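You operate a simulated robot arm through the tools that you are given. There is no shell and no other tool. Be economical: measure what you need, move in short steps, check, and stop when the job is done.

The job below is to be done with a simulated robot arm. You get a single attempt, and the scene is never put back.

TASK
Stir the streaky green paint and paint the tall block's top with it.
Fine: block on the rubber mat; stir and paint with the orange brush, then stand it in the jar.
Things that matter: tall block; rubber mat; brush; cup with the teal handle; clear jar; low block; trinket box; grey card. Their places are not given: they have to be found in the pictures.

Only the result counts: the job must be done as asked and must still hold three seconds after the hand-in. Knocking over, shifting, dropping, spilling or breaking anything else fails it.

THE ROBOT
A 7-joint arm with a two-finger parallel gripper, fixed in place. Base frame: the origin is at the foot of the arm, x ahead of it, y to its left, z up; the work surface is at about z = 760. Lengths are in mm, angles in rad, forces in N, time in s.
With the tool pointing down near the work surface it reaches from about 300 to 700 mm from the base axis. Its first joint turns from -1.152 to 1.152 rad. Payload 1.57 kg.
The tool frame sits at the grasp point between the pads (the TCP): z along the fingers, y along the line on which they close. The tips reach 30 mm beyond it. Largest opening 110 mm; finger width 24, thickness 12; the body of the gripper, 48 by 112 mm, starts 78 mm behind the TCP.
Orientation is that of the tool frame in the base frame, as a unit quaternion [x, y, z, w]. With the fingers straight down and closing along the base's y, the tool's x points along the base's -x, its y along +y and its z along -z.

THE INTERFACE
- The arm moves only by the tool step_arm. Its argument "steps" is a list of rows, each an object (a shift or turn left out is 0, a gripper value left out holds the last) with "offset": the shift along the tool's x, y, z in units of 50 mm (1.0 is 50 mm), a list of three; "dr": the turn, a rotation vector about the tool's x, y, z in units of 4 degrees (1.0 is 4 degrees), a list of three; "jaw": the closure, from 0 (fully open) to 1 (shut). In form: [{"offset": [dx, dy, dz], "dr": [wx, wy, wz], "jaw": jaw}, ...]. A call has 1 to 20 rows; each row shifts and turns the commanded pose from where the row before left it, along the tool's axes as they then stand. A call with a number of a shift or a turn outside -1 to 1 is refused whole. Rows are played at 5 a second. More than 50 mm and 0.15 rad between two rows, or a gripper value outside its range, and nothing of the call is played. A pose out of reach is approached as far as the arm can. The call stops where the force on the tool passes 40 N (or 10 N more than at its start, if that is more) or the arm is blocked; 0.2 s more then pass. Each finger travels about 108 mm/s and halts on what it meets, pressing with about 25 N; the grip force reading is that of the motor and also rises with nothing between the fingers. The clock runs only during rows and for 0.2 s after the last one: add rows that do not move to give the fingers time. It gives the time, the measured TCP pose, the force on the tool (base axes), the opening and the grip force at its end, in the units of the frame above (readings bear some noise), and new pictures: "views" is both (left out), scene, wrist or none.
- Cameras (640 x 400 px; columns grow to the right, rows downward): "scene" is fixed at [187.7, -396.7, 1401.3]; the picture's right is [0.62, -0.78, 0.00], its down [-0.47, -0.38, -0.80] and it looks along [0.62, 0.50, -0.60] (base axes); focal length 287 px, centre (320, 200). "wrist" rides on the gripper at [-36, 0, -80] in the tool frame; the picture's right is [0.00, -1.00, 0.00], its down [0.97, 0.00, -0.24] and it looks along [0.24, 0.00, 0.97] (tool axes); focal length 218 px, centre (320, 200).
- pixel_to_xyz(camera, pixels): for up to 12 pixels [column, row] of the newest picture of that camera ("zoom" is the newest enlarged one), the place [x, y, z] in the base frame of the surface seen there, good to about 2 mm, but the place of the scene camera against the robot may be out by one fixed shift of up to 18 mm in any direction. The clock stands still meanwhile.
- close_up(camera, box): a new picture of the part [left, top, right, bottom] of that camera's present view, enlarged. The clock stands still meanwhile.
- job_done(): hands the job in; it is judged then, once.

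Keep the steps short. Do not move on a guess: measure, check each grasp and each placing, and mend mistakes. In all there are 80 turns and 150 pictures (those below and enlarged ones count). Leave the gripper open and the arm clear of the work at the hand-in unless told otherwise, and finish with a single line.

The tools are called after "Emit:" as a command line: name --argument value ..., lists and objects as JSON in quotes. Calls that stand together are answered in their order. step_arm: Moves the arm, as the interface text tells. Its arguments: {"type":"object","properties":{"steps":{"type":"array","items":{"type":"object","properties":{"offset":{"type":"array","items":{"type":"number"}},"dr":{"type":"array","items":{"type":"number"}},"jaw":{"type":"number"}}}},"views":{"type":"string","enum":["both","scene","wrist","none"]}},"required":["steps"]} The other tools are called the same way: pixel_to_xyz (camera, pixels) gives the place of the surface under pixels of a picture; close_up (camera, box) takes an enlarged picture of a part of a camera's view; job_done () hands the job in.

At the start:

```text
clock: 0.0
tool_pos: [433.9, -11.8, 1174.7]
tcp_rot: [0.0, 1.0, 0.0, 0.0]
ft_force: [0.0, 0.1, 0.3]
width: 109.8
grasp_force: 0.0
```

scene: 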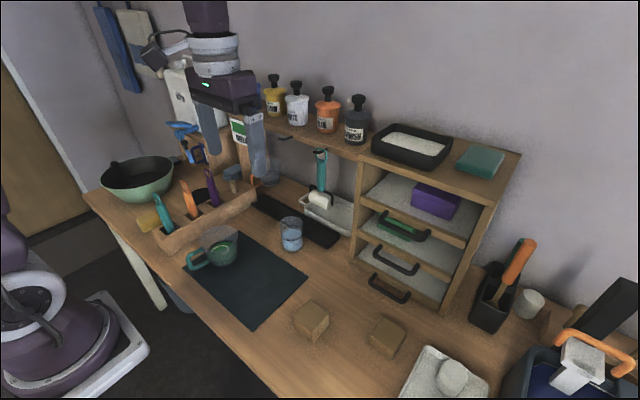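
wrist: 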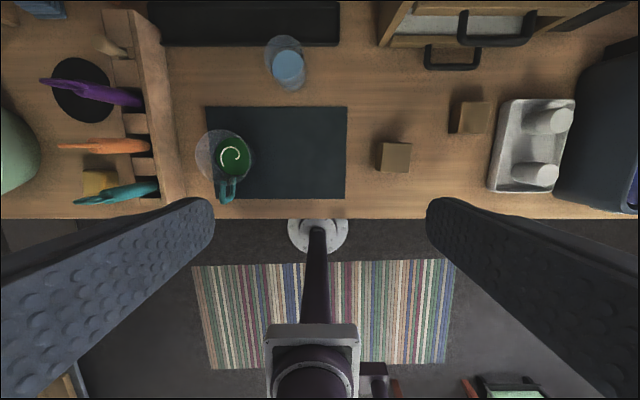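

I see a cup with a teal handle on a dark mat, brushes in a rack at left, a jar near (290,235), and two blocks. I'll enlarge these areas first.

Emit:
close_up --camera "scene" --box '[130, 160, 330, 285]'

Emit:
close_up --camera "scene" --box '[270, 230, 470, 355]'

Emit:
close_up --camera "wrist" --box '[0, 20, 320, 220]'

Emit:
close_up --camera "scene" --box '[440, 220, 640, 345]'

Emit:
pixel_to_xyz --camera "wrist" --pixels '[[394, 156], [473, 116], [232, 155], [288, 65], [275, 150], [115, 146], [150, 146], [75, 145], [155, 190], [130, 97], [150, 120], [228, 190]]'

```text
3.20 times, centred on (230, 222) of scene
```

zoom: 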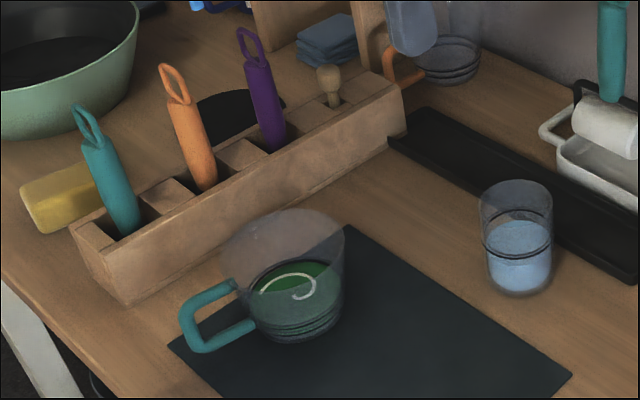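

```text
3.20 times, centred on (370, 292) of scene
```

zoom: 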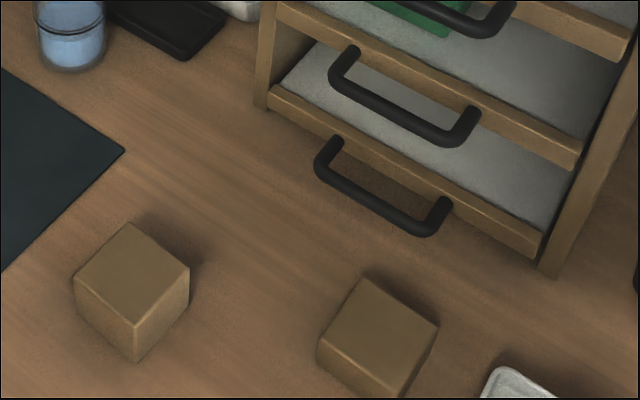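

```text
2.00 times, centred on (160, 120) of wrist
```

zoom: 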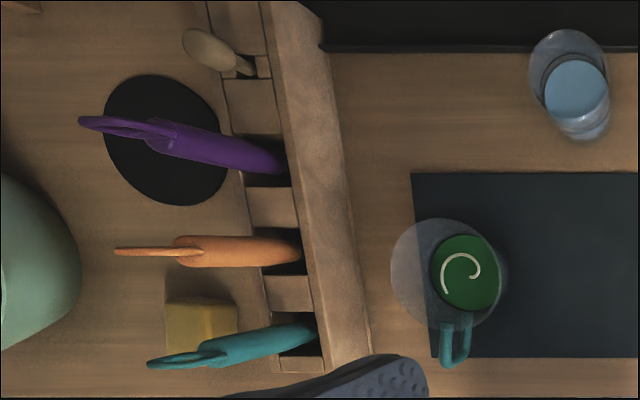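

```text
3.20 times, centred on (540, 282) of scene
```

zoom: 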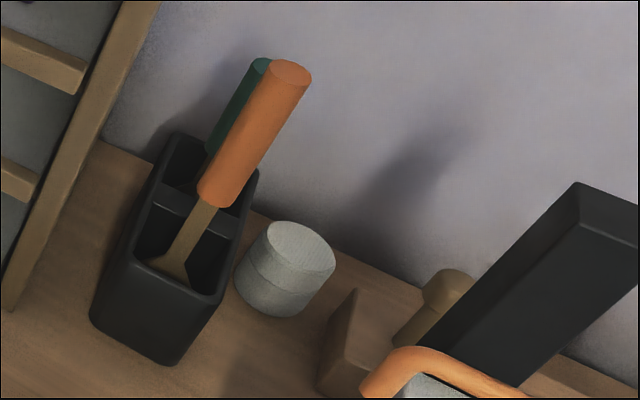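

```text
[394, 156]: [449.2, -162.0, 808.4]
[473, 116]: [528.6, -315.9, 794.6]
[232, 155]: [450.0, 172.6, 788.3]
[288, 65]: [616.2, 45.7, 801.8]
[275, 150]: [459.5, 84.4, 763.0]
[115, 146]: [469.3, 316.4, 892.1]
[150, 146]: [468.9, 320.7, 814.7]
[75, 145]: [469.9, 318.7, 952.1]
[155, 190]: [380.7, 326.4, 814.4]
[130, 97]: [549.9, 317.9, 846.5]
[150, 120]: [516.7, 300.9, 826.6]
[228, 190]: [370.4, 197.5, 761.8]
```

The block at (394,156) tops out at z≈808 and the one at (473,116) at z≈795, so the first is the tall one. Next I'll locate the other orange-handled item, the mat, the jar and anything that might be a grey card.

Emit:
pixel_to_xyz --camera "scene" --pixels '[[312, 312], [389, 335], [290, 240], [291, 219], [225, 245], [250, 300], [520, 255], [498, 300], [305, 230], [490, 320], [532, 300], [190, 200]]'

Emit:
close_up --camera "scene" --box '[340, 120, 540, 245]'

Emit:
close_up --camera "scene" --box '[400, 275, 640, 400]'

Emit:
close_up --camera "wrist" --box '[340, 0, 640, 220]'

```text
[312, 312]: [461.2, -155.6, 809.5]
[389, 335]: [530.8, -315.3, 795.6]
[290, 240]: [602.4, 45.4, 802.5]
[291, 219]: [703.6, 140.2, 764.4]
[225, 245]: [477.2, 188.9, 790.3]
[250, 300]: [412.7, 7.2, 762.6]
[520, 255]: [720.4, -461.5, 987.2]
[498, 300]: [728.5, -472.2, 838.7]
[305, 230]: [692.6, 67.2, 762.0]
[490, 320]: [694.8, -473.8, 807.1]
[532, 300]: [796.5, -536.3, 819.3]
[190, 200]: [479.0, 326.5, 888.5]
```

```text
3.20 times, centred on (440, 182) of scene
```

zoom: 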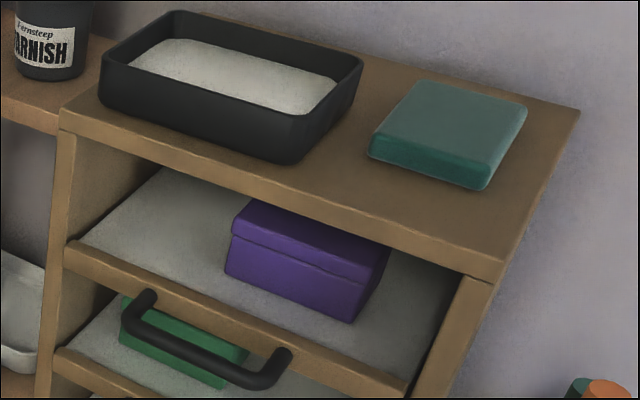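

```text
2.67 times, centred on (520, 338) of scene
```

zoom: 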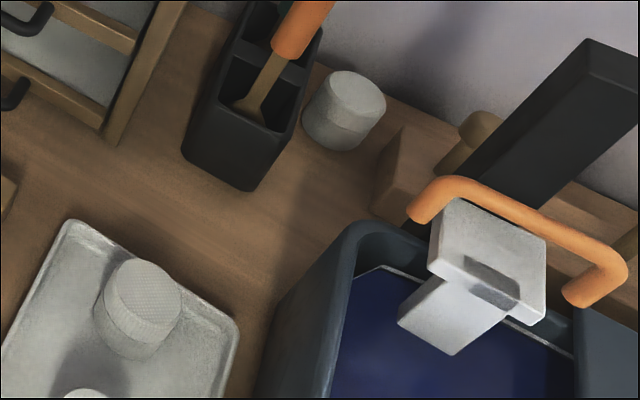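

```text
1.82 times, centred on (490, 110) of wrist
```

zoom: 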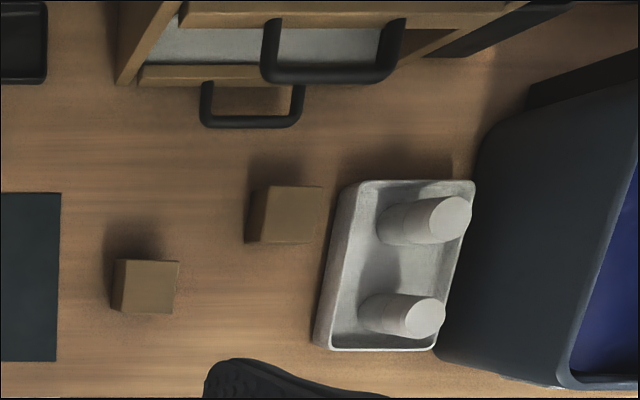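

The second orange handle sits at about (720,-461), out of reach, so the rack brush is the one to use. I'll look at the upper left, the mat and the black disc to be sure which item is the rubber mat and which the grey card.

Emit:
close_up --camera "scene" --box '[80, 60, 320, 210]'

Emit:
close_up --camera "wrist" --box '[180, 0, 380, 220]'

Emit:
pixel_to_xyz --camera "wrist" --pixels '[[208, 110], [345, 108], [344, 197], [75, 115], [165, 190], [155, 60], [160, 25], [338, 45], [265, 40], [222, 133], [305, 86], [290, 42]]'

```text
2.67 times, centred on (200, 135) of scene
```

zoom: 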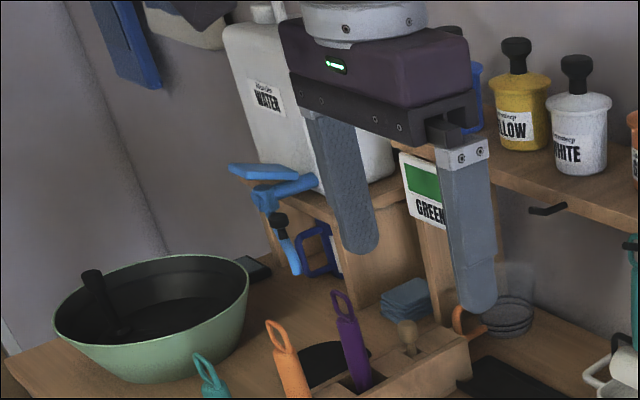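

```text
1.82 times, centred on (280, 110) of wrist
```

zoom: 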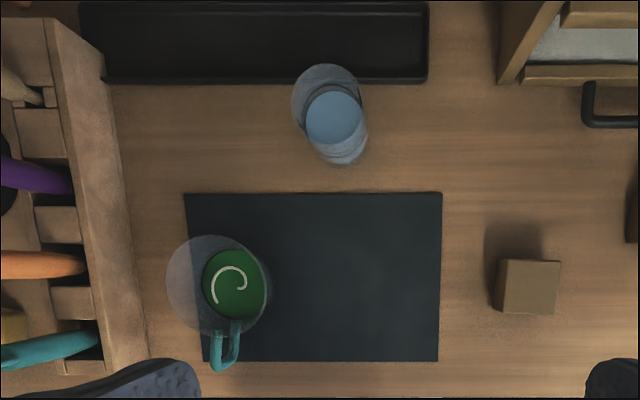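

```text
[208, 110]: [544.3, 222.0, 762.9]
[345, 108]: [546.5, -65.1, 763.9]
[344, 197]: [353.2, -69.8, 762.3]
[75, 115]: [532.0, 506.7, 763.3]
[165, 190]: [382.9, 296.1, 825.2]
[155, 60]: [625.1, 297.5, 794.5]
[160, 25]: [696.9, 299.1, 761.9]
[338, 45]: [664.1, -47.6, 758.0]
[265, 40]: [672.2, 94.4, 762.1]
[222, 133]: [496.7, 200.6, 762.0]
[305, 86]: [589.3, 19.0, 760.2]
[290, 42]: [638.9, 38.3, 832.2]
```

The mat spans about x 353–546, y −68–222. Before using it I want a nearer look at the mat, the black tray and the rack, so I'll move to about (560,60,1050), still well above everything.

Emit:
step_arm --steps '[{"offset": [-0.84, 0.48, 0.83], "jaw": 0}, {"offset": [-0.84, 0.48, 0.83]}, {"offset": [-0.84, 0.48, 0.83]}, {}]' --views "both"

```text
refused: row 1 steps farther than a row can; nothing moved
```

The step norm was above 50 mm, so I'll split it into more rows.

Emit:
step_arm --steps '[{"offset": [-0.5, 0.29, 0.5], "jaw": 0}, {"offset": [-0.5, 0.29, 0.5]}, {"offset": [-0.5, 0.29, 0.5]}, {"offset": [-0.5, 0.29, 0.5]}, {"offset": [-0.5, 0.29, 0.5]}, {}]' --views "both"

```text
clock: 1.4
tool_pos: [557.6, 60.8, 1048.4]
tcp_rot: [0.0, 1.0, 0.0, 0.0]
ft_force: [0.0, -0.1, -0.1]
width: 109.7
grasp_force: 0.1
```

scene: 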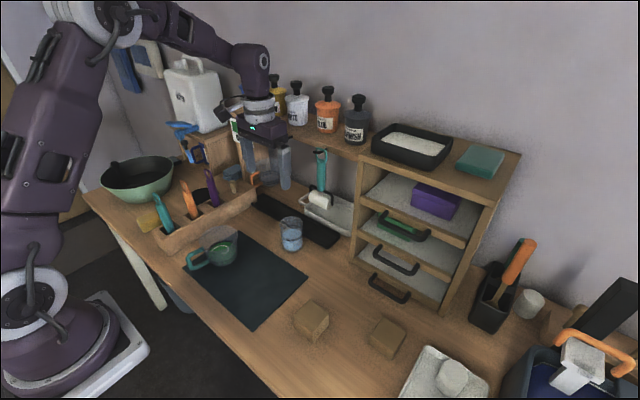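
wrist: 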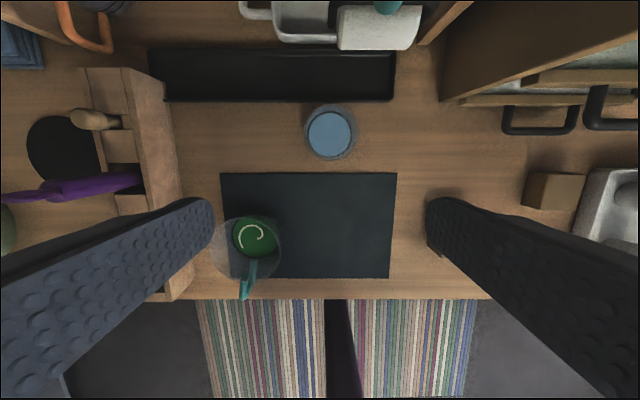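

The black object is a rimmed tray, so the flat dark sheet is the rubber mat. I'll zoom on the cup and jar for geometry.

Emit:
close_up --camera "wrist" --box '[200, 90, 400, 310]'

Emit:
close_up --camera "scene" --box '[140, 150, 320, 290]'

Emit:
pixel_to_xyz --camera "wrist" --pixels '[[252, 240], [235, 217], [216, 255], [280, 250], [262, 217], [244, 290], [305, 120], [355, 140], [330, 104], [330, 160], [330, 133], [255, 238]]'

```text
1.82 times, centred on (300, 200) of wrist
```

zoom: 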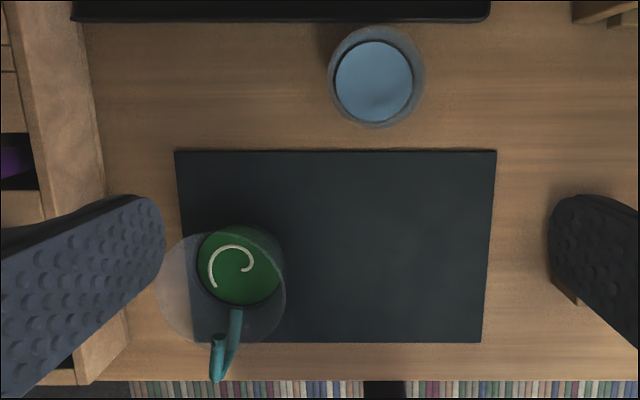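

```text
2.86 times, centred on (230, 220) of scene
```

zoom: 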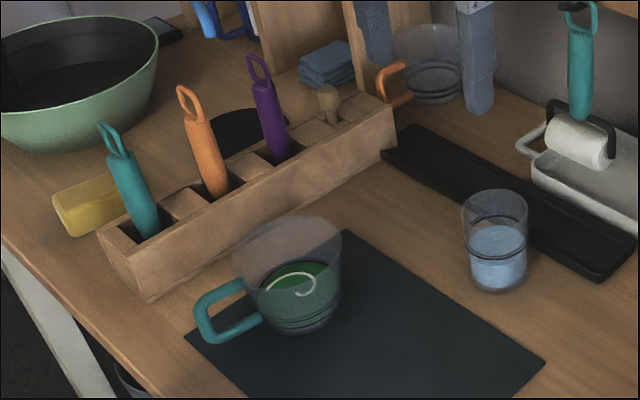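

```text
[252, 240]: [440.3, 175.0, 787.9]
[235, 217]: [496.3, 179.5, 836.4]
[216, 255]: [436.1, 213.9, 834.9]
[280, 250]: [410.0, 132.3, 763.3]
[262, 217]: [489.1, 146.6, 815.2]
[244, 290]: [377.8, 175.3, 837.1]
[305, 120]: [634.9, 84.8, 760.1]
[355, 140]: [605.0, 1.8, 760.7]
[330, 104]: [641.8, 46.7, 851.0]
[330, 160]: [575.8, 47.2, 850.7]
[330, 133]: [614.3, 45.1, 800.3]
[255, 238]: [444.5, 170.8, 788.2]
```

Jar rim z≈851, centred around (609,46), water at z≈800. Cup rim z≈836, paint z≈788, centred around (446,172). Now I move over the tall block at about (449,−162,950) for a close look.

Emit:
step_arm --steps '[{"offset": [0.362, -0.743, 0.327]}, {"offset": [0.362, -0.743, 0.327]}, {"offset": [0.362, -0.743, 0.327]}, {"offset": [0.362, -0.743, 0.327]}, {"offset": [0.362, -0.743, 0.327]}, {"offset": [0.362, -0.743, 0.327]}, {}]' --views "wrist"

```text
clock: 3.0
tool_pos: [449.5, -163.1, 950.2]
tcp_rot: [0.0, 1.0, -0.001, 0.0]
ft_force: [-0.3, -0.1, 0.1]
width: 110.2
grasp_force: 0.0
```

wrist: 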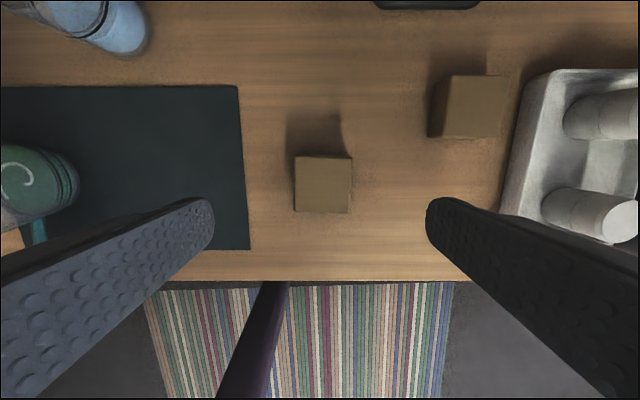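

Block top corners are near (296,158), (351,158), (350,211), (296,210). I'll measure them and the mat's right edge.

Emit:
pixel_to_xyz --camera "wrist" --pixels '[[298, 160], [349, 160], [348, 209], [298, 209], [323, 185], [236, 90], [245, 246], [470, 105]]'

```text
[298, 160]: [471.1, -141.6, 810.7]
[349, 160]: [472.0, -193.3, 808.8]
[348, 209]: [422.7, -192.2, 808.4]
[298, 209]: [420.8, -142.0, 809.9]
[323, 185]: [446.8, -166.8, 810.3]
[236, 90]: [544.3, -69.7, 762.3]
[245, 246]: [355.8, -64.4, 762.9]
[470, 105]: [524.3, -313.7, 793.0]
```

The block is about 52 mm square, centred at (447,−167), with its top at z 810. I'll lower to TCP z≈800 (tips 770) and close.

Emit:
step_arm --steps '[{"offset": [0.05, -0.08, 0]}, {"offset": [0, 0, 0.9]}, {"offset": [0, 0, 0.9]}, {"offset": [0, 0, 0.7]}, {"offset": [0, 0, 0.5]}, {}, {"jaw": 1}, {}, {}, {}]' --views "wrist"

```text
clock: 5.2
tool_pos: [448.3, -166.8, 800.7]
tcp_rot: [0.0, 1.0, 0.0, -0.001]
ft_force: [0.2, 0.4, 0.3]
width: 59.9
grasp_force: 25.5
```

wrist: 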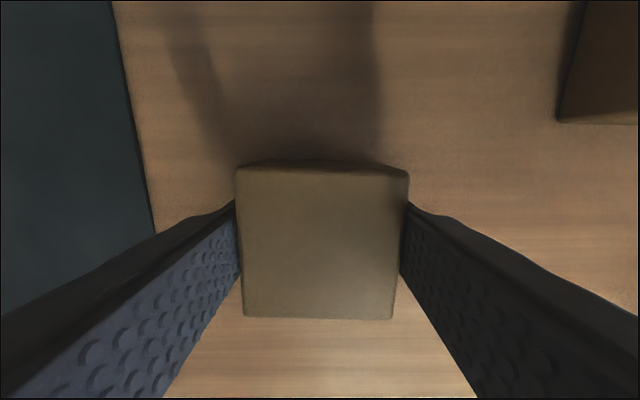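

The block is held (grip 25 N, width 60). I'll lift 40 mm, carry it to y≈−10 on the mat and lower it to just above the surface.

Emit:
step_arm --steps '[{"offset": [0, 0, -0.4]}, {"offset": [0, 0, -0.4]}, {"offset": [0, 0.785, 0]}, {"offset": [0, 0.785, 0]}, {"offset": [0, 0.785, 0]}, {"offset": [0, 0.785, 0]}, {}, {"offset": [0, 0, 0.4]}, {"offset": [0, 0, 0.3]}, {}]' --views "both"

```text
clock: 7.4
tool_pos: [447.3, -9.1, 806.3]
tcp_rot: [0.0, 1.0, 0.0, -0.001]
ft_force: [0.8, -0.8, -1.4]
width: 59.7
grasp_force: 25.1
```

scene: 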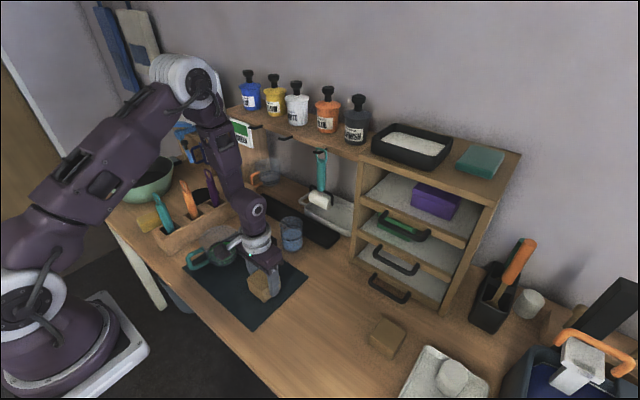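
wrist: 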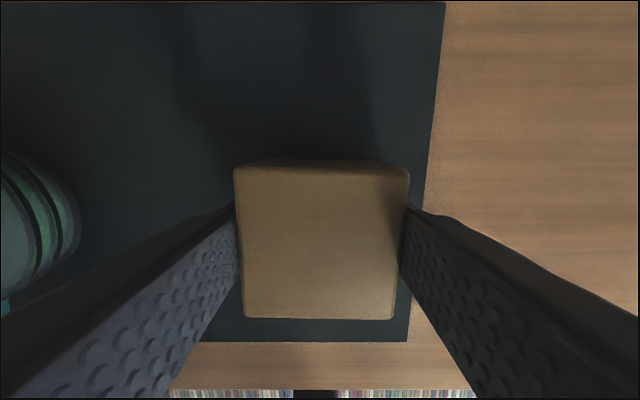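

The block is inside the mat with margin. I'll lower it in 1 mm steps until contact.

Emit:
step_arm --steps '[{"offset": [0, 0, 0.03]}, {"offset": [0, 0, 0.02]}, {"offset": [0, 0, 0.02]}, {}]' --views "none"

```text
clock: 8.4
tool_pos: [448.1, -8.1, 804.4]
tcp_rot: [0.001, 1.0, 0.0, 0.001]
ft_force: [-2.8, 0.5, 23.7]
width: 59.9
grasp_force: 25.5
```

Contact reads 23.7 N upward. I'll ease up 1 mm, open, then rise straight up.

Emit:
step_arm --steps '[{"offset": [0, 0, -0.02]}, {"jaw": 0}, {}, {}, {"offset": [0, 0, -0.5]}, {"offset": [0, 0, -0.9]}, {"offset": [0, 0, -0.9]}, {"offset": [0, 0, -0.9]}, {}]' --views "wrist"

```text
clock: 10.4
tool_pos: [446.7, -9.4, 965.0]
tcp_rot: [0.0, 1.0, 0.0, 0.0]
ft_force: [0.1, -0.2, -0.2]
width: 110.1
grasp_force: 0.0
```

wrist: 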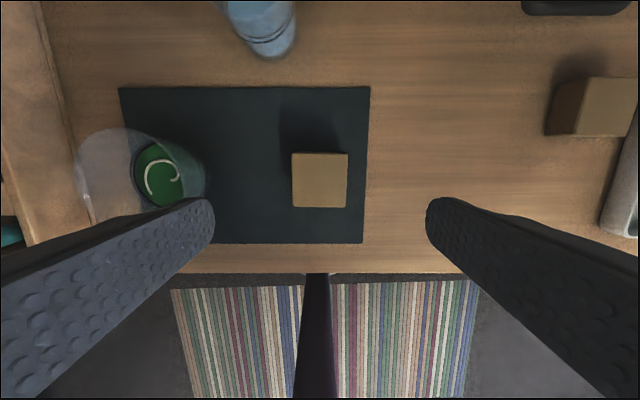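

The block stands on the mat. I'll measure it and the cup here, then go above the orange brush near (469,318), keeping high.

Emit:
pixel_to_xyz --camera "wrist" --pixels '[[294, 156], [345, 156], [344, 204], [294, 204], [110, 132], [165, 175], [80, 165], [135, 150], [90, 205], [250, 50]]'

Emit:
step_arm --steps '[{"offset": [-0.055, 0.82, -0.3]}, {"offset": [-0.055, 0.82, -0.3]}, {"offset": [-0.055, 0.82, -0.3]}, {"offset": [-0.055, 0.82, -0.3]}, {"offset": [-0.055, 0.82, -0.3]}, {"offset": [-0.055, 0.82, -0.3]}, {"offset": [-0.055, 0.82, -0.3]}, {"offset": [-0.055, 0.82, -0.3]}, {}]' --views "both"

```text
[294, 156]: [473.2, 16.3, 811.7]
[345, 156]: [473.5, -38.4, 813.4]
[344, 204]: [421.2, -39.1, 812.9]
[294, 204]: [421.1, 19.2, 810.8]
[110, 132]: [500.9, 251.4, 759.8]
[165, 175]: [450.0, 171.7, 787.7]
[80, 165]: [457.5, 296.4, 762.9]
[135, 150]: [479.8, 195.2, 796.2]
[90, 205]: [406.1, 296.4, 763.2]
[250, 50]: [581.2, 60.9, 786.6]
```

```text
clock: 12.4
tool_pos: [469.6, 318.0, 1085.9]
tcp_rot: [0.0, 1.0, 0.0, -0.001]
ft_force: [0.4, -0.1, 0.1]
width: 110.3
grasp_force: 0.0
```

scene: 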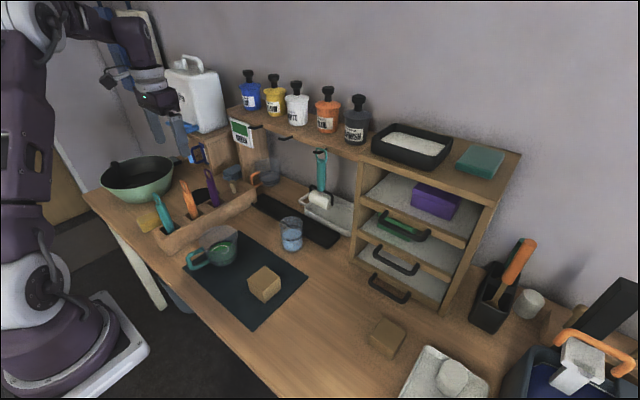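
wrist: 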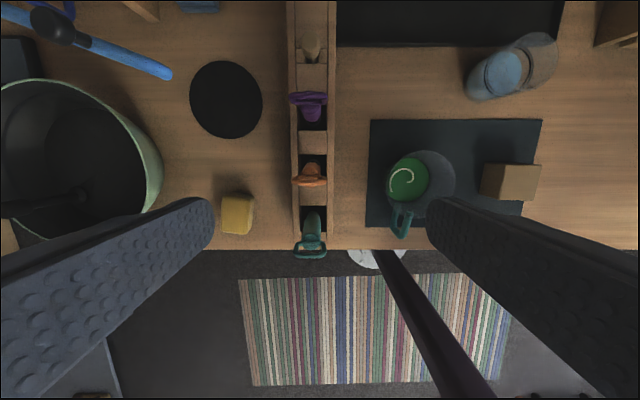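

Looking straight down, the orange brush is at about (310,175). I'll zoom in and measure the handle and loop.

Emit:
close_up --camera "wrist" --box '[250, 80, 370, 260]'

Emit:
close_up --camera "scene" --box '[140, 150, 240, 260]'

Emit:
pixel_to_xyz --camera "wrist" --pixels '[[298, 181], [310, 182], [322, 182], [310, 170], [310, 176], [303, 170], [318, 170], [310, 142], [330, 175], [297, 142], [324, 100], [298, 248]]'

Emit:
pixel_to_xyz --camera "scene" --pixels '[[182, 182], [185, 190], [190, 200], [194, 211], [196, 216], [188, 197]]'

```text
2.22 times, centred on (310, 170) of wrist
```

zoom: 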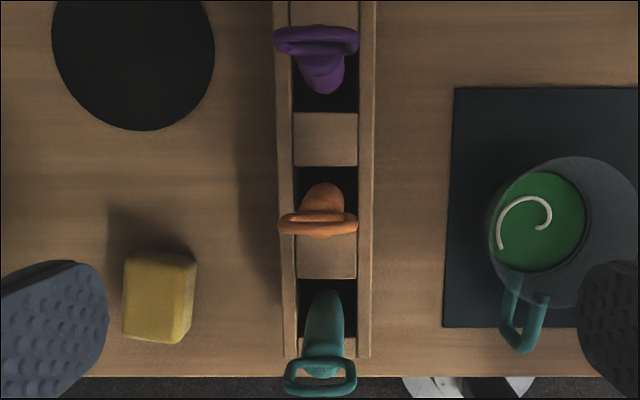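

```text
3.64 times, centred on (190, 205) of scene
```

zoom: 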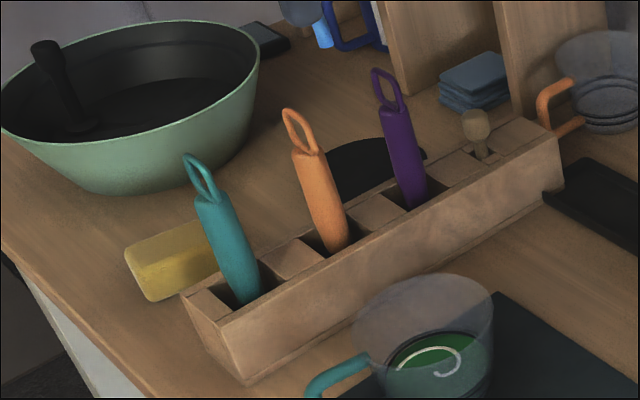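

```text
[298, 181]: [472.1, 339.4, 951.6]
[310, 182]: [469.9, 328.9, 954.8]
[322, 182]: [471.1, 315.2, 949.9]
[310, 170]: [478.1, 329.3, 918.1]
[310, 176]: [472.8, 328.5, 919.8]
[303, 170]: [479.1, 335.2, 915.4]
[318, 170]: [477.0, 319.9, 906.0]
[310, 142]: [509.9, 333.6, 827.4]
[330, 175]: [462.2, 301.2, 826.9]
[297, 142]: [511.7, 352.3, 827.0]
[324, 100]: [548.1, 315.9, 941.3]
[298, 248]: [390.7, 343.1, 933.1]
```

```text
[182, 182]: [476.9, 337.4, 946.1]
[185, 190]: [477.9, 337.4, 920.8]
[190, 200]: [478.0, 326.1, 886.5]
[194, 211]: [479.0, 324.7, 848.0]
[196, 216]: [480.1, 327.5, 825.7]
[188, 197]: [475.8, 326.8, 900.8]
```

The handle is about 23 mm thick, centred near (472,328), reaching z≈918. Its loop is about 35 mm wide along y and tops out near z 957. Closing along y would catch the loop, so I'll turn the gripper 90° and close along x.

Emit:
step_arm --steps '[{"dr": [0, 0, -1]}, {"dr": [0, 0, -1]}, {"dr": [0, 0, -1]}, {"dr": [0, 0, -1]}, {"dr": [0, 0, -1]}, {"dr": [0, 0, -1]}, {"dr": [0, 0, -1]}, {"dr": [0, 0, -1]}, {"dr": [0, 0, -1]}, {"dr": [0, 0, -1]}, {"dr": [0, 0, -1]}, {"dr": [0, 0, -1]}, {"dr": [0, 0, -1]}, {"dr": [0, 0, -1]}, {"dr": [0, 0, -1]}, {"dr": [0, 0, -1]}, {"dr": [0, 0, -1]}, {"dr": [0, 0, -1]}, {"dr": [0, 0, -1]}, {"dr": [0, 0, -1]}]' --views "none"

Emit:
step_arm --steps '[{"dr": [0, 0, -1]}, {"dr": [0, 0, -1]}, {"dr": [0, 0, -0.5], "jaw": 0.4}, {}, {}]' --views "both"

```text
clock: 16.6
tool_pos: [469.2, 318.4, 1083.1]
tcp_rot: [-0.643, 0.766, 0.0, 0.0]
ft_force: [0.2, -0.2, -0.4]
width: 110.1
grasp_force: 0.0
```

```text
clock: 17.8
tool_pos: [471.2, 318.6, 1084.2]
tcp_rot: [0.707, -0.707, 0.0, 0.0]
ft_force: [-0.3, -1.3, -0.5]
width: 66.1
grasp_force: 0.1
```

scene: 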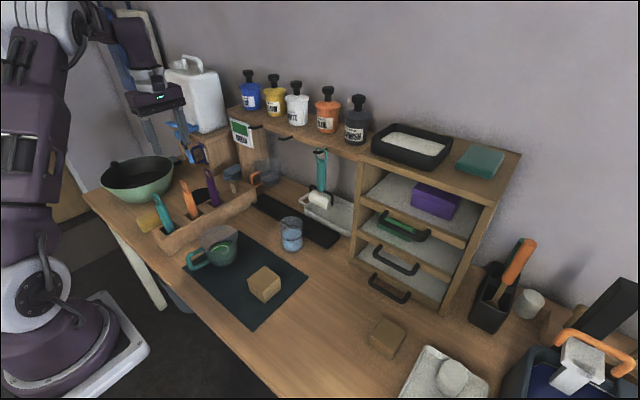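
wrist: 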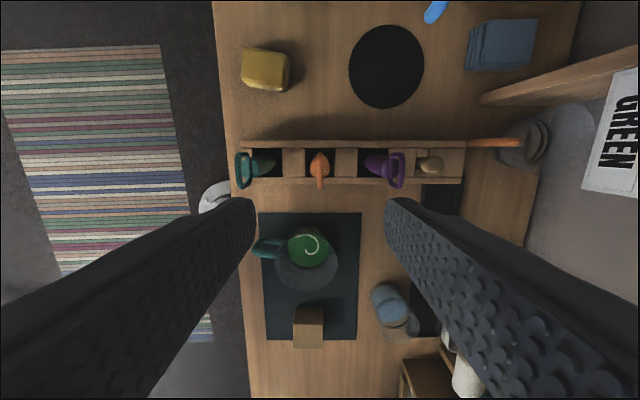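

The gripper is turned, width 66. I'll re-measure the brush and its neighbours from here.

Emit:
close_up --camera "wrist" --box '[230, 120, 430, 220]'

Emit:
pixel_to_xyz --camera "wrist" --pixels '[[320, 158], [320, 163], [320, 182], [313, 164], [326, 164], [320, 172], [390, 168], [402, 168], [246, 168], [270, 163], [376, 163], [397, 182]]'

```text
3.20 times, centred on (330, 170) of wrist
```

zoom: 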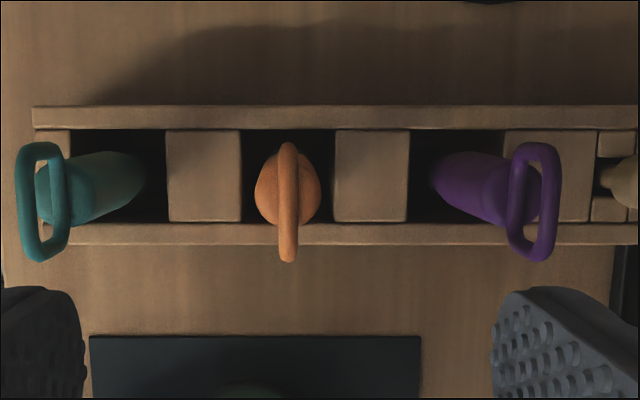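

```text
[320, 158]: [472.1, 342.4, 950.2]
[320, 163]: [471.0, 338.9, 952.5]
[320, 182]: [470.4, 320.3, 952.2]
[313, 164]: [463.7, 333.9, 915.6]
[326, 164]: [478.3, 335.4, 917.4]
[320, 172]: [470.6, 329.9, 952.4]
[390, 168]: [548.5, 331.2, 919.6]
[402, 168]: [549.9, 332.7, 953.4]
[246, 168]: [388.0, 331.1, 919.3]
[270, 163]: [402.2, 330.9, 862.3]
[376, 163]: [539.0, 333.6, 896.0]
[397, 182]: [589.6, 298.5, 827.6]
```

The orange handle is centred at (471,330) and vertical. The neighbours at x 391 and 550 clear the fingers (426–516). I'll centre and descend to z≈895.

Emit:
step_arm --steps '[{"offset": [-0.22, 0, 0]}, {"offset": [0, 0, 0.9]}, {"offset": [0, 0, 0.9]}, {"offset": [0, 0, 0.8]}, {}]' --views "wrist"

```text
clock: 19.0
tool_pos: [470.9, 329.8, 955.1]
tcp_rot: [0.707, -0.707, 0.0, 0.0]
ft_force: [0.1, -0.3, 0.5]
width: 65.9
grasp_force: 0.1
```

wrist: 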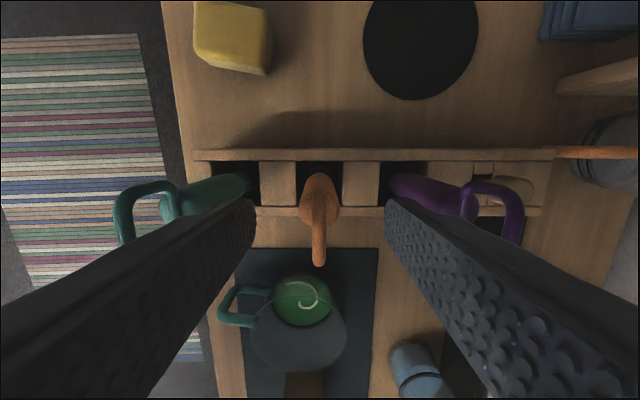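

The brush sits between the fingers. I'll descend 60 mm and close.

Emit:
step_arm --steps '[{"offset": [0, 0, 0.4]}, {"offset": [0, 0, 0.4]}, {"offset": [0, 0, 0.4]}, {}, {"jaw": 1}, {}, {}, {}]' --views "wrist"

```text
clock: 20.8
tool_pos: [470.3, 329.2, 893.1]
tcp_rot: [-0.706, 0.708, 0.0, 0.0]
ft_force: [1.5, 0.5, 1.3]
width: 22.6
grasp_force: 24.7
```

wrist: 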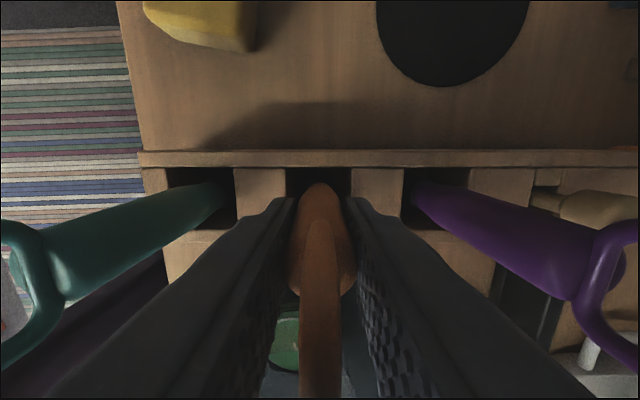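

The handle is gripped (22.6 mm). I'll lift it straight up 170 mm and look at the brush's length.

Emit:
step_arm --steps '[{"offset": [0, 0, -0.4]}, {"offset": [0, 0, -0.6]}, {"offset": [0, 0, -0.8]}, {"offset": [0, 0, -0.8]}, {"offset": [0, 0, -0.8]}, {}]' --views "both"

Emit:
close_up --camera "scene" --box '[120, 80, 280, 220]'

```text
clock: 22.2
tool_pos: [469.2, 330.7, 1065.2]
tcp_rot: [-0.707, 0.707, 0.0, 0.001]
ft_force: [0.8, 0.2, -0.2]
width: 22.6
grasp_force: 25.1
```

scene: 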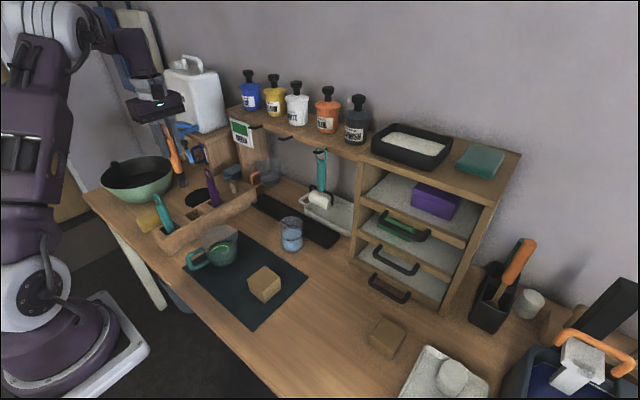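
wrist: 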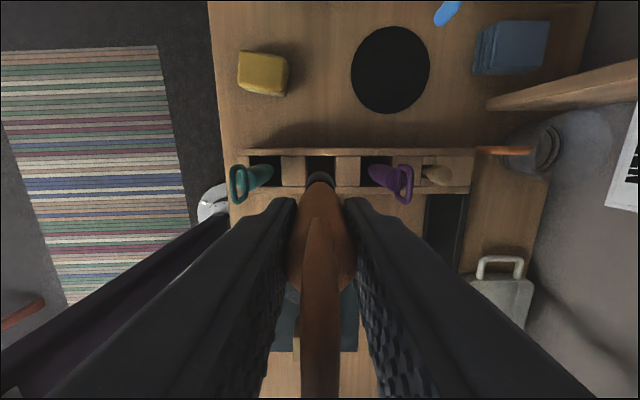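

```text
2.86 times, centred on (200, 150) of scene
```

zoom: 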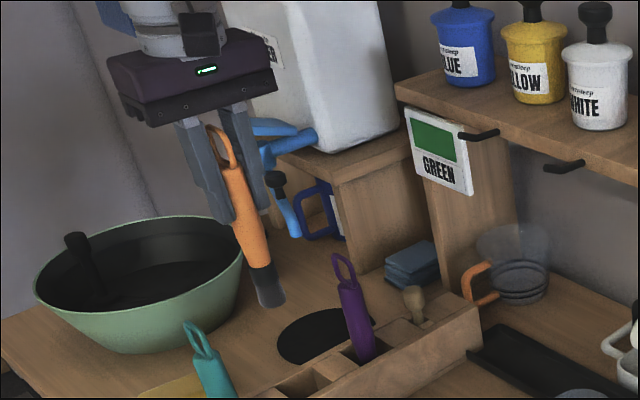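

It is a real brush with a dark ferrule and grey bristles, tip near (270,303) in the zoom. I'll measure its length.

Emit:
pixel_to_xyz --camera "zoom" --pixels '[[269, 303], [265, 295], [262, 278], [257, 268], [250, 245], [240, 200], [215, 135], [255, 285], [280, 290]]'

```text
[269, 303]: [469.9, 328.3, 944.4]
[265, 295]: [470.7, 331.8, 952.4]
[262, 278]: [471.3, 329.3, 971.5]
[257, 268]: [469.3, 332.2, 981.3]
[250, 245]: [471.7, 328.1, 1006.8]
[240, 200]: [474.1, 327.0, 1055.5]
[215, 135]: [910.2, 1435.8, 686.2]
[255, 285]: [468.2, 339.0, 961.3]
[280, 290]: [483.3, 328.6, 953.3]
```

The tip is about 123 mm below the TCP and the bristles are about 20 mm wide. From two views I compute the cup centre at about (449.5,170.5), with the inner radius about 38 mm at the paint. I'll move over the cup with the tip well above the rim.

Emit:
step_arm --steps '[{"offset": [0.8, 0.1, 0]}, {"offset": [0.8, 0.1, 0]}, {"offset": [0.8, 0.1, 0]}, {"offset": [0.8, 0.1, 0]}, {"offset": [0, 0, 0.6]}, {"offset": [0, 0, 0.6]}, {}]' --views "both"

Emit:
close_up --camera "scene" --box '[150, 150, 310, 290]'

```text
clock: 23.8
tool_pos: [449.6, 169.3, 1004.1]
tcp_rot: [-0.707, 0.708, 0.0, 0.0]
ft_force: [0.1, 0.2, -1.3]
width: 22.3
grasp_force: 24.4
```

scene: 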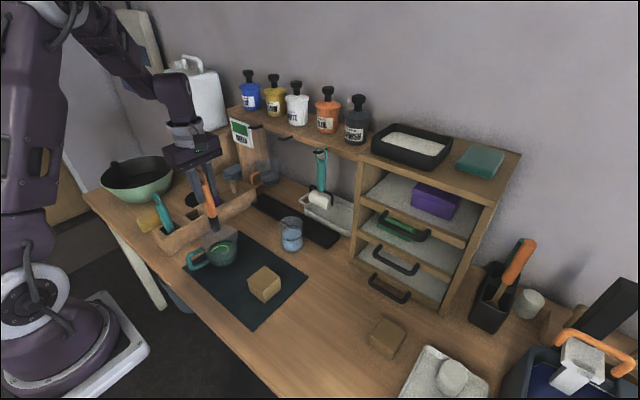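
wrist: 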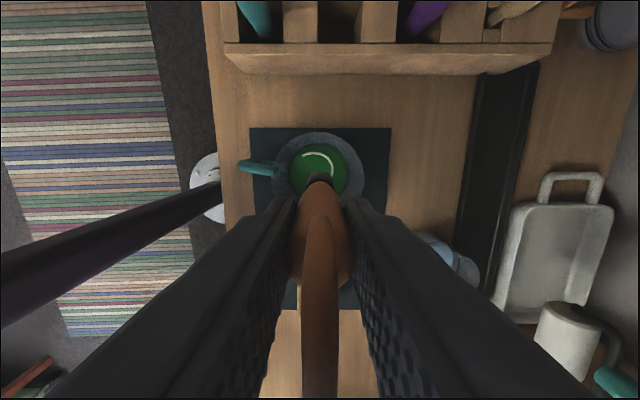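

```text
2.86 times, centred on (230, 220) of scene
```

zoom: 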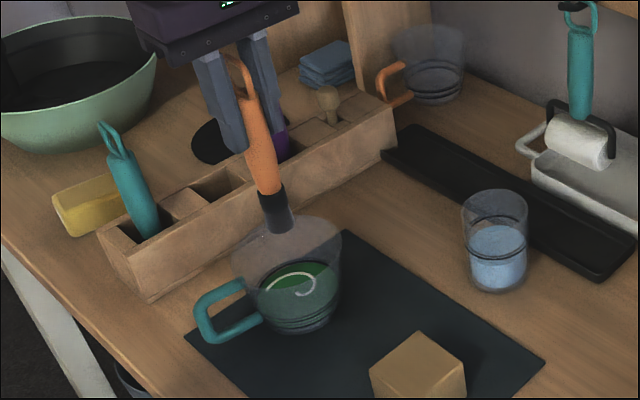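

From this view the paint disc centre computes to (448.5,171), radius about 38, so the brush is centred. I'll lower until the tip is near z≈777 (TCP 900).

Emit:
step_arm --steps '[{"offset": [-0.03, 0.02, 0.6]}, {"offset": [0, 0, 0.6]}, {"offset": [0, 0, 0.4]}, {"offset": [0, 0, 0.3]}, {"offset": [0, 0, 0.18]}, {}]' --views "both"

Emit:
close_up --camera "scene" --box '[150, 150, 310, 290]'

```text
clock: 25.2
tool_pos: [448.4, 171.5, 900.8]
tcp_rot: [-0.707, 0.708, 0.0, 0.0]
ft_force: [0.2, -0.5, -0.5]
width: 22.6
grasp_force: 25.1
```

scene: 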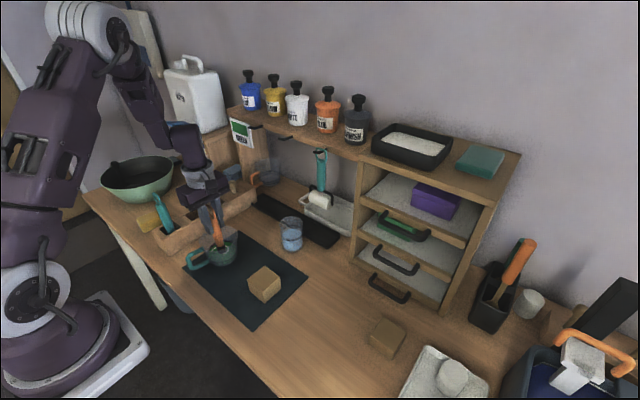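
wrist: 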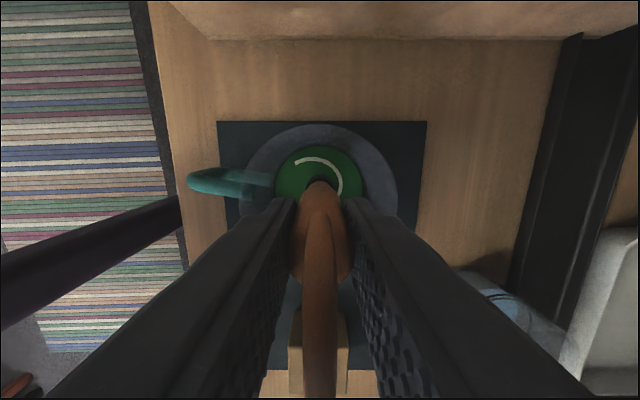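

```text
2.86 times, centred on (230, 220) of scene
```

zoom: 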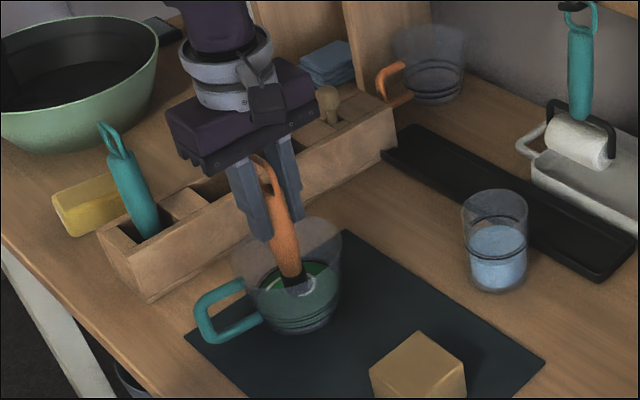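

The bristles are in the paint with no contact force. I'll stir in a 16 mm radius circle, the first loop as a check.

Emit:
step_arm --steps '[{"offset": [0.16, 0, 0]}, {"offset": [0.16, 0, 0]}, {"offset": [-0.061, 0.188, 0]}, {"offset": [-0.16, 0.116, 0]}, {"offset": [-0.198, 0, 0]}, {"offset": [-0.16, -0.116, 0]}, {"offset": [-0.061, -0.188, 0]}, {"offset": [0.061, -0.188, 0]}, {"offset": [0.16, -0.116, 0]}, {"offset": [0.198, 0, 0]}, {"offset": [0.16, 0.116, 0]}, {"offset": [0.061, 0.188, 0]}]' --views "wrist"

```text
clock: 27.8
tool_pos: [447.9, 154.3, 901.1]
tcp_rot: [0.708, -0.707, 0.0, 0.0]
ft_force: [0.5, -0.7, 0.0]
width: 22.5
grasp_force: 25.4
```

wrist: 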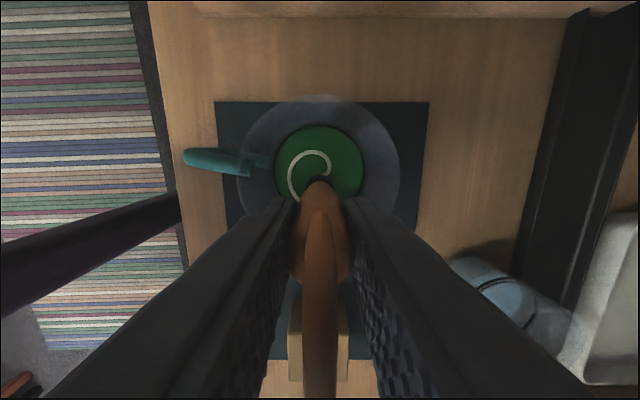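

The loop was clean with no side force and the cup didn't move, but the streak is still there. I'll do more loops.

Emit:
step_arm --steps '[{"offset": [-0.061, 0.188, 0]}, {"offset": [-0.16, 0.116, 0]}, {"offset": [-0.198, 0, 0]}, {"offset": [-0.16, -0.116, 0]}, {"offset": [-0.061, -0.188, 0]}, {"offset": [0.061, -0.188, 0]}, {"offset": [0.16, -0.116, 0]}, {"offset": [0.198, 0, 0]}, {"offset": [0.16, 0.116, 0]}, {"offset": [0.061, 0.188, 0]}, {"offset": [-0.061, 0.188, 0]}, {"offset": [-0.16, 0.116, 0]}, {"offset": [-0.198, 0, 0]}, {"offset": [-0.16, -0.116, 0]}, {"offset": [-0.061, -0.188, 0]}, {"offset": [0.061, -0.188, 0]}, {"offset": [0.16, -0.116, 0]}, {"offset": [0.198, 0, 0]}, {"offset": [0.16, 0.116, 0]}, {"offset": [0.061, 0.188, 0]}]' --views "wrist"

```text
clock: 32.0
tool_pos: [448.7, 156.1, 899.7]
tcp_rot: [0.707, -0.707, 0.0, -0.001]
ft_force: [0.0, 0.6, 0.7]
width: 22.5
grasp_force: 25.4
```

wrist: 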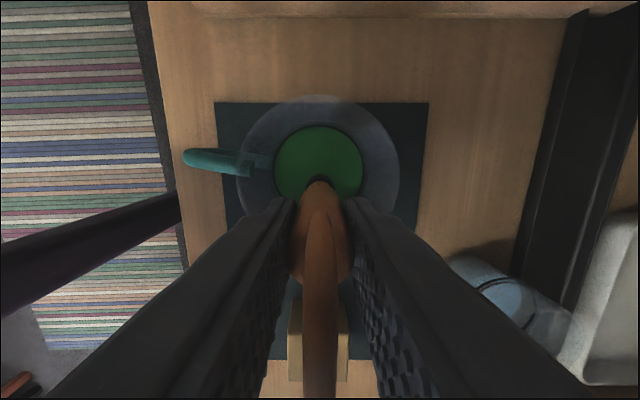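

The streak is gone. One more loop for margin, then I'll return to the centre, lift just out of the paint, pause to let it drip, and rise clear.

Emit:
step_arm --steps '[{"offset": [-0.061, 0.188, 0]}, {"offset": [-0.16, 0.116, 0]}, {"offset": [-0.198, 0, 0]}, {"offset": [-0.16, -0.116, 0]}, {"offset": [-0.061, -0.188, 0]}, {"offset": [0.061, -0.188, 0]}, {"offset": [0.16, -0.116, 0]}, {"offset": [0.198, 0, 0]}, {"offset": [0.16, 0.116, 0]}, {"offset": [0.061, 0.188, 0]}, {"offset": [-0.32, 0, 0]}, {"offset": [0, 0, -0.5]}, {}, {}, {}, {"offset": [0, 0, -0.6]}, {"offset": [0, 0, -0.6]}, {"offset": [0, 0, -0.6]}, {}]' --views "both"

Emit:
close_up --camera "scene" --box '[150, 150, 310, 290]'

```text
clock: 36.0
tool_pos: [448.8, 170.5, 1014.9]
tcp_rot: [0.707, -0.707, 0.001, 0.001]
ft_force: [-0.8, -0.4, -0.6]
width: 22.7
grasp_force: 25.1
```

scene: 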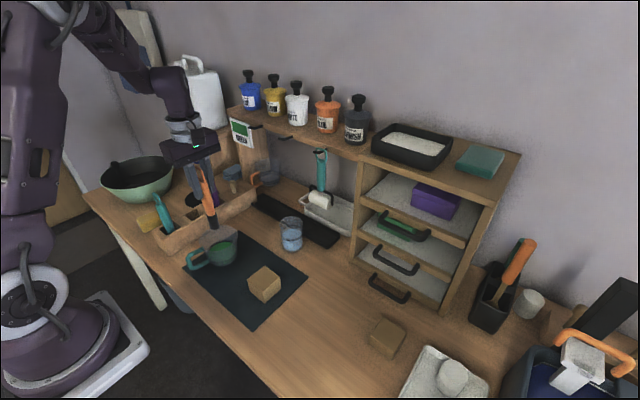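
wrist: 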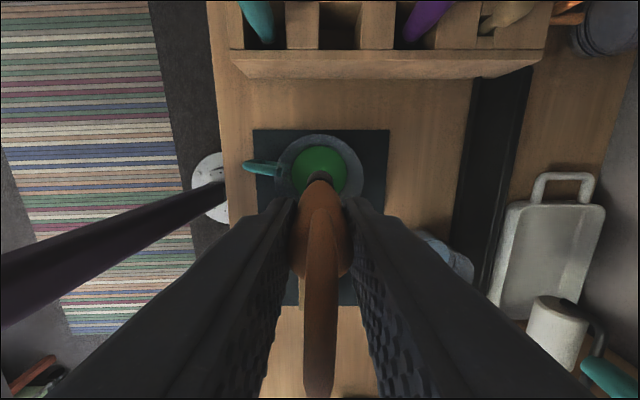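

```text
2.86 times, centred on (230, 220) of scene
```

zoom: 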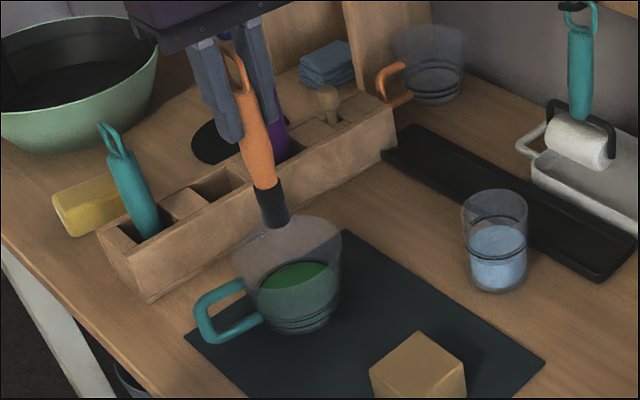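

The paint is even green now. I'll check the bristles for paint.

Emit:
close_up --camera "scene" --box '[190, 190, 250, 240]'

Emit:
pixel_to_xyz --camera "scene" --pixels '[[213, 228], [212, 222], [211, 215], [264, 283], [264, 270], [279, 281]]'

```text
8.00 times, centred on (220, 215) of scene
```

zoom: 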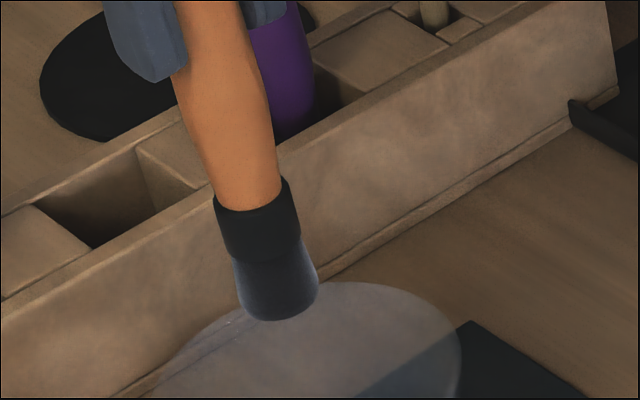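

```text
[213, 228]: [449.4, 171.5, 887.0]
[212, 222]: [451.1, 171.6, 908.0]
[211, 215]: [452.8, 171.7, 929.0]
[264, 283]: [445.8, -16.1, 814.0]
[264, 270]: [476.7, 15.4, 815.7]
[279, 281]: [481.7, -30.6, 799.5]
```

The bristles' colour isn't obviously green, so the block itself will show. I'll move over the block's near corner at (429,8) and lower to about 8 mm above its top.

Emit:
step_arm --steps '[{"offset": [0.65, 0.079, 0]}, {"offset": [0.65, 0.079, 0]}, {"offset": [0.65, 0.079, 0]}, {"offset": [0.65, 0.079, 0]}, {"offset": [0.65, 0.079, 0]}, {"offset": [0, 0, 0.7]}, {"offset": [0, 0, 0.6]}, {}]' --views "both"

Emit:
close_up --camera "scene" --box '[220, 220, 310, 310]'

```text
clock: 37.8
tool_pos: [428.8, 7.1, 950.0]
tcp_rot: [-0.706, 0.708, -0.001, 0.0]
ft_force: [-0.3, 0.1, 0.1]
width: 22.6
grasp_force: 25.3
```

scene: 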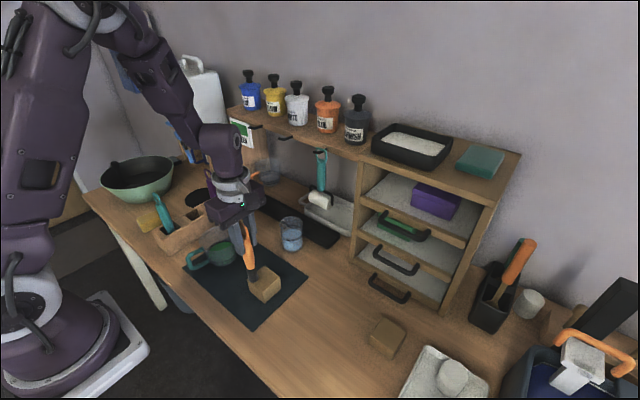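
wrist: 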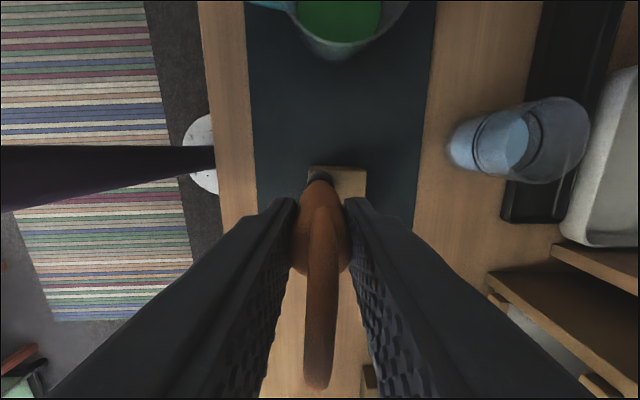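

```text
4.44 times, centred on (265, 265) of scene
```

zoom: 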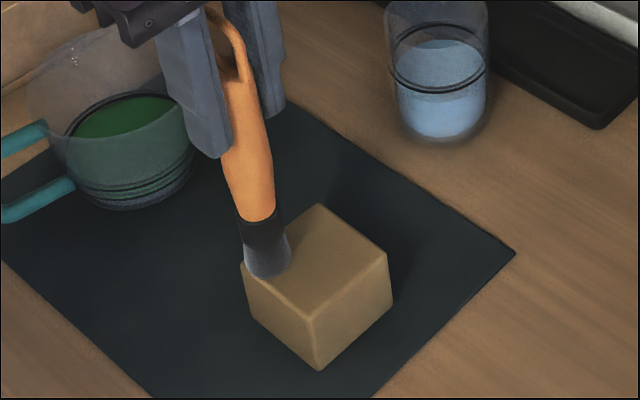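

The brush is over the block's left corner. I'll lower in small steps to feel contact near TCP z≈938.

Emit:
step_arm --steps '[{"offset": [0, 0, 0.1]}, {"offset": [0, 0, 0.08]}, {"offset": [0, 0, 0.04]}, {}]' --views "scene"

Emit:
close_up --camera "scene" --box '[220, 220, 310, 310]'

```text
clock: 38.8
tool_pos: [429.8, 7.8, 939.4]
tcp_rot: [0.707, -0.707, 0.0, -0.001]
ft_force: [3.4, -0.9, 15.5]
width: 22.6
grasp_force: 25.1
```

scene: 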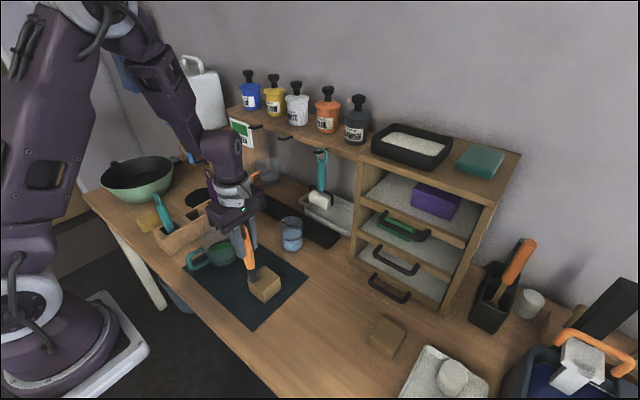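

```text
4.44 times, centred on (265, 265) of scene
```

zoom: 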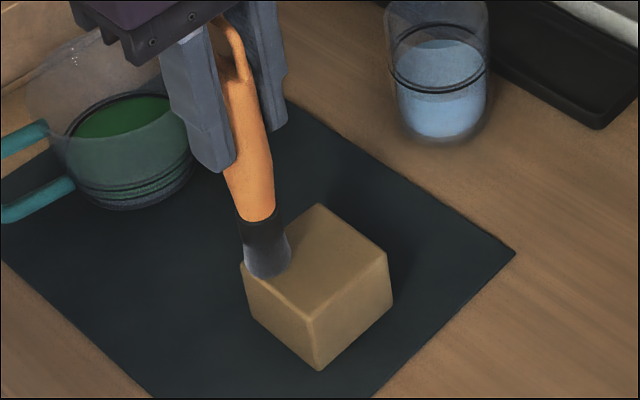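

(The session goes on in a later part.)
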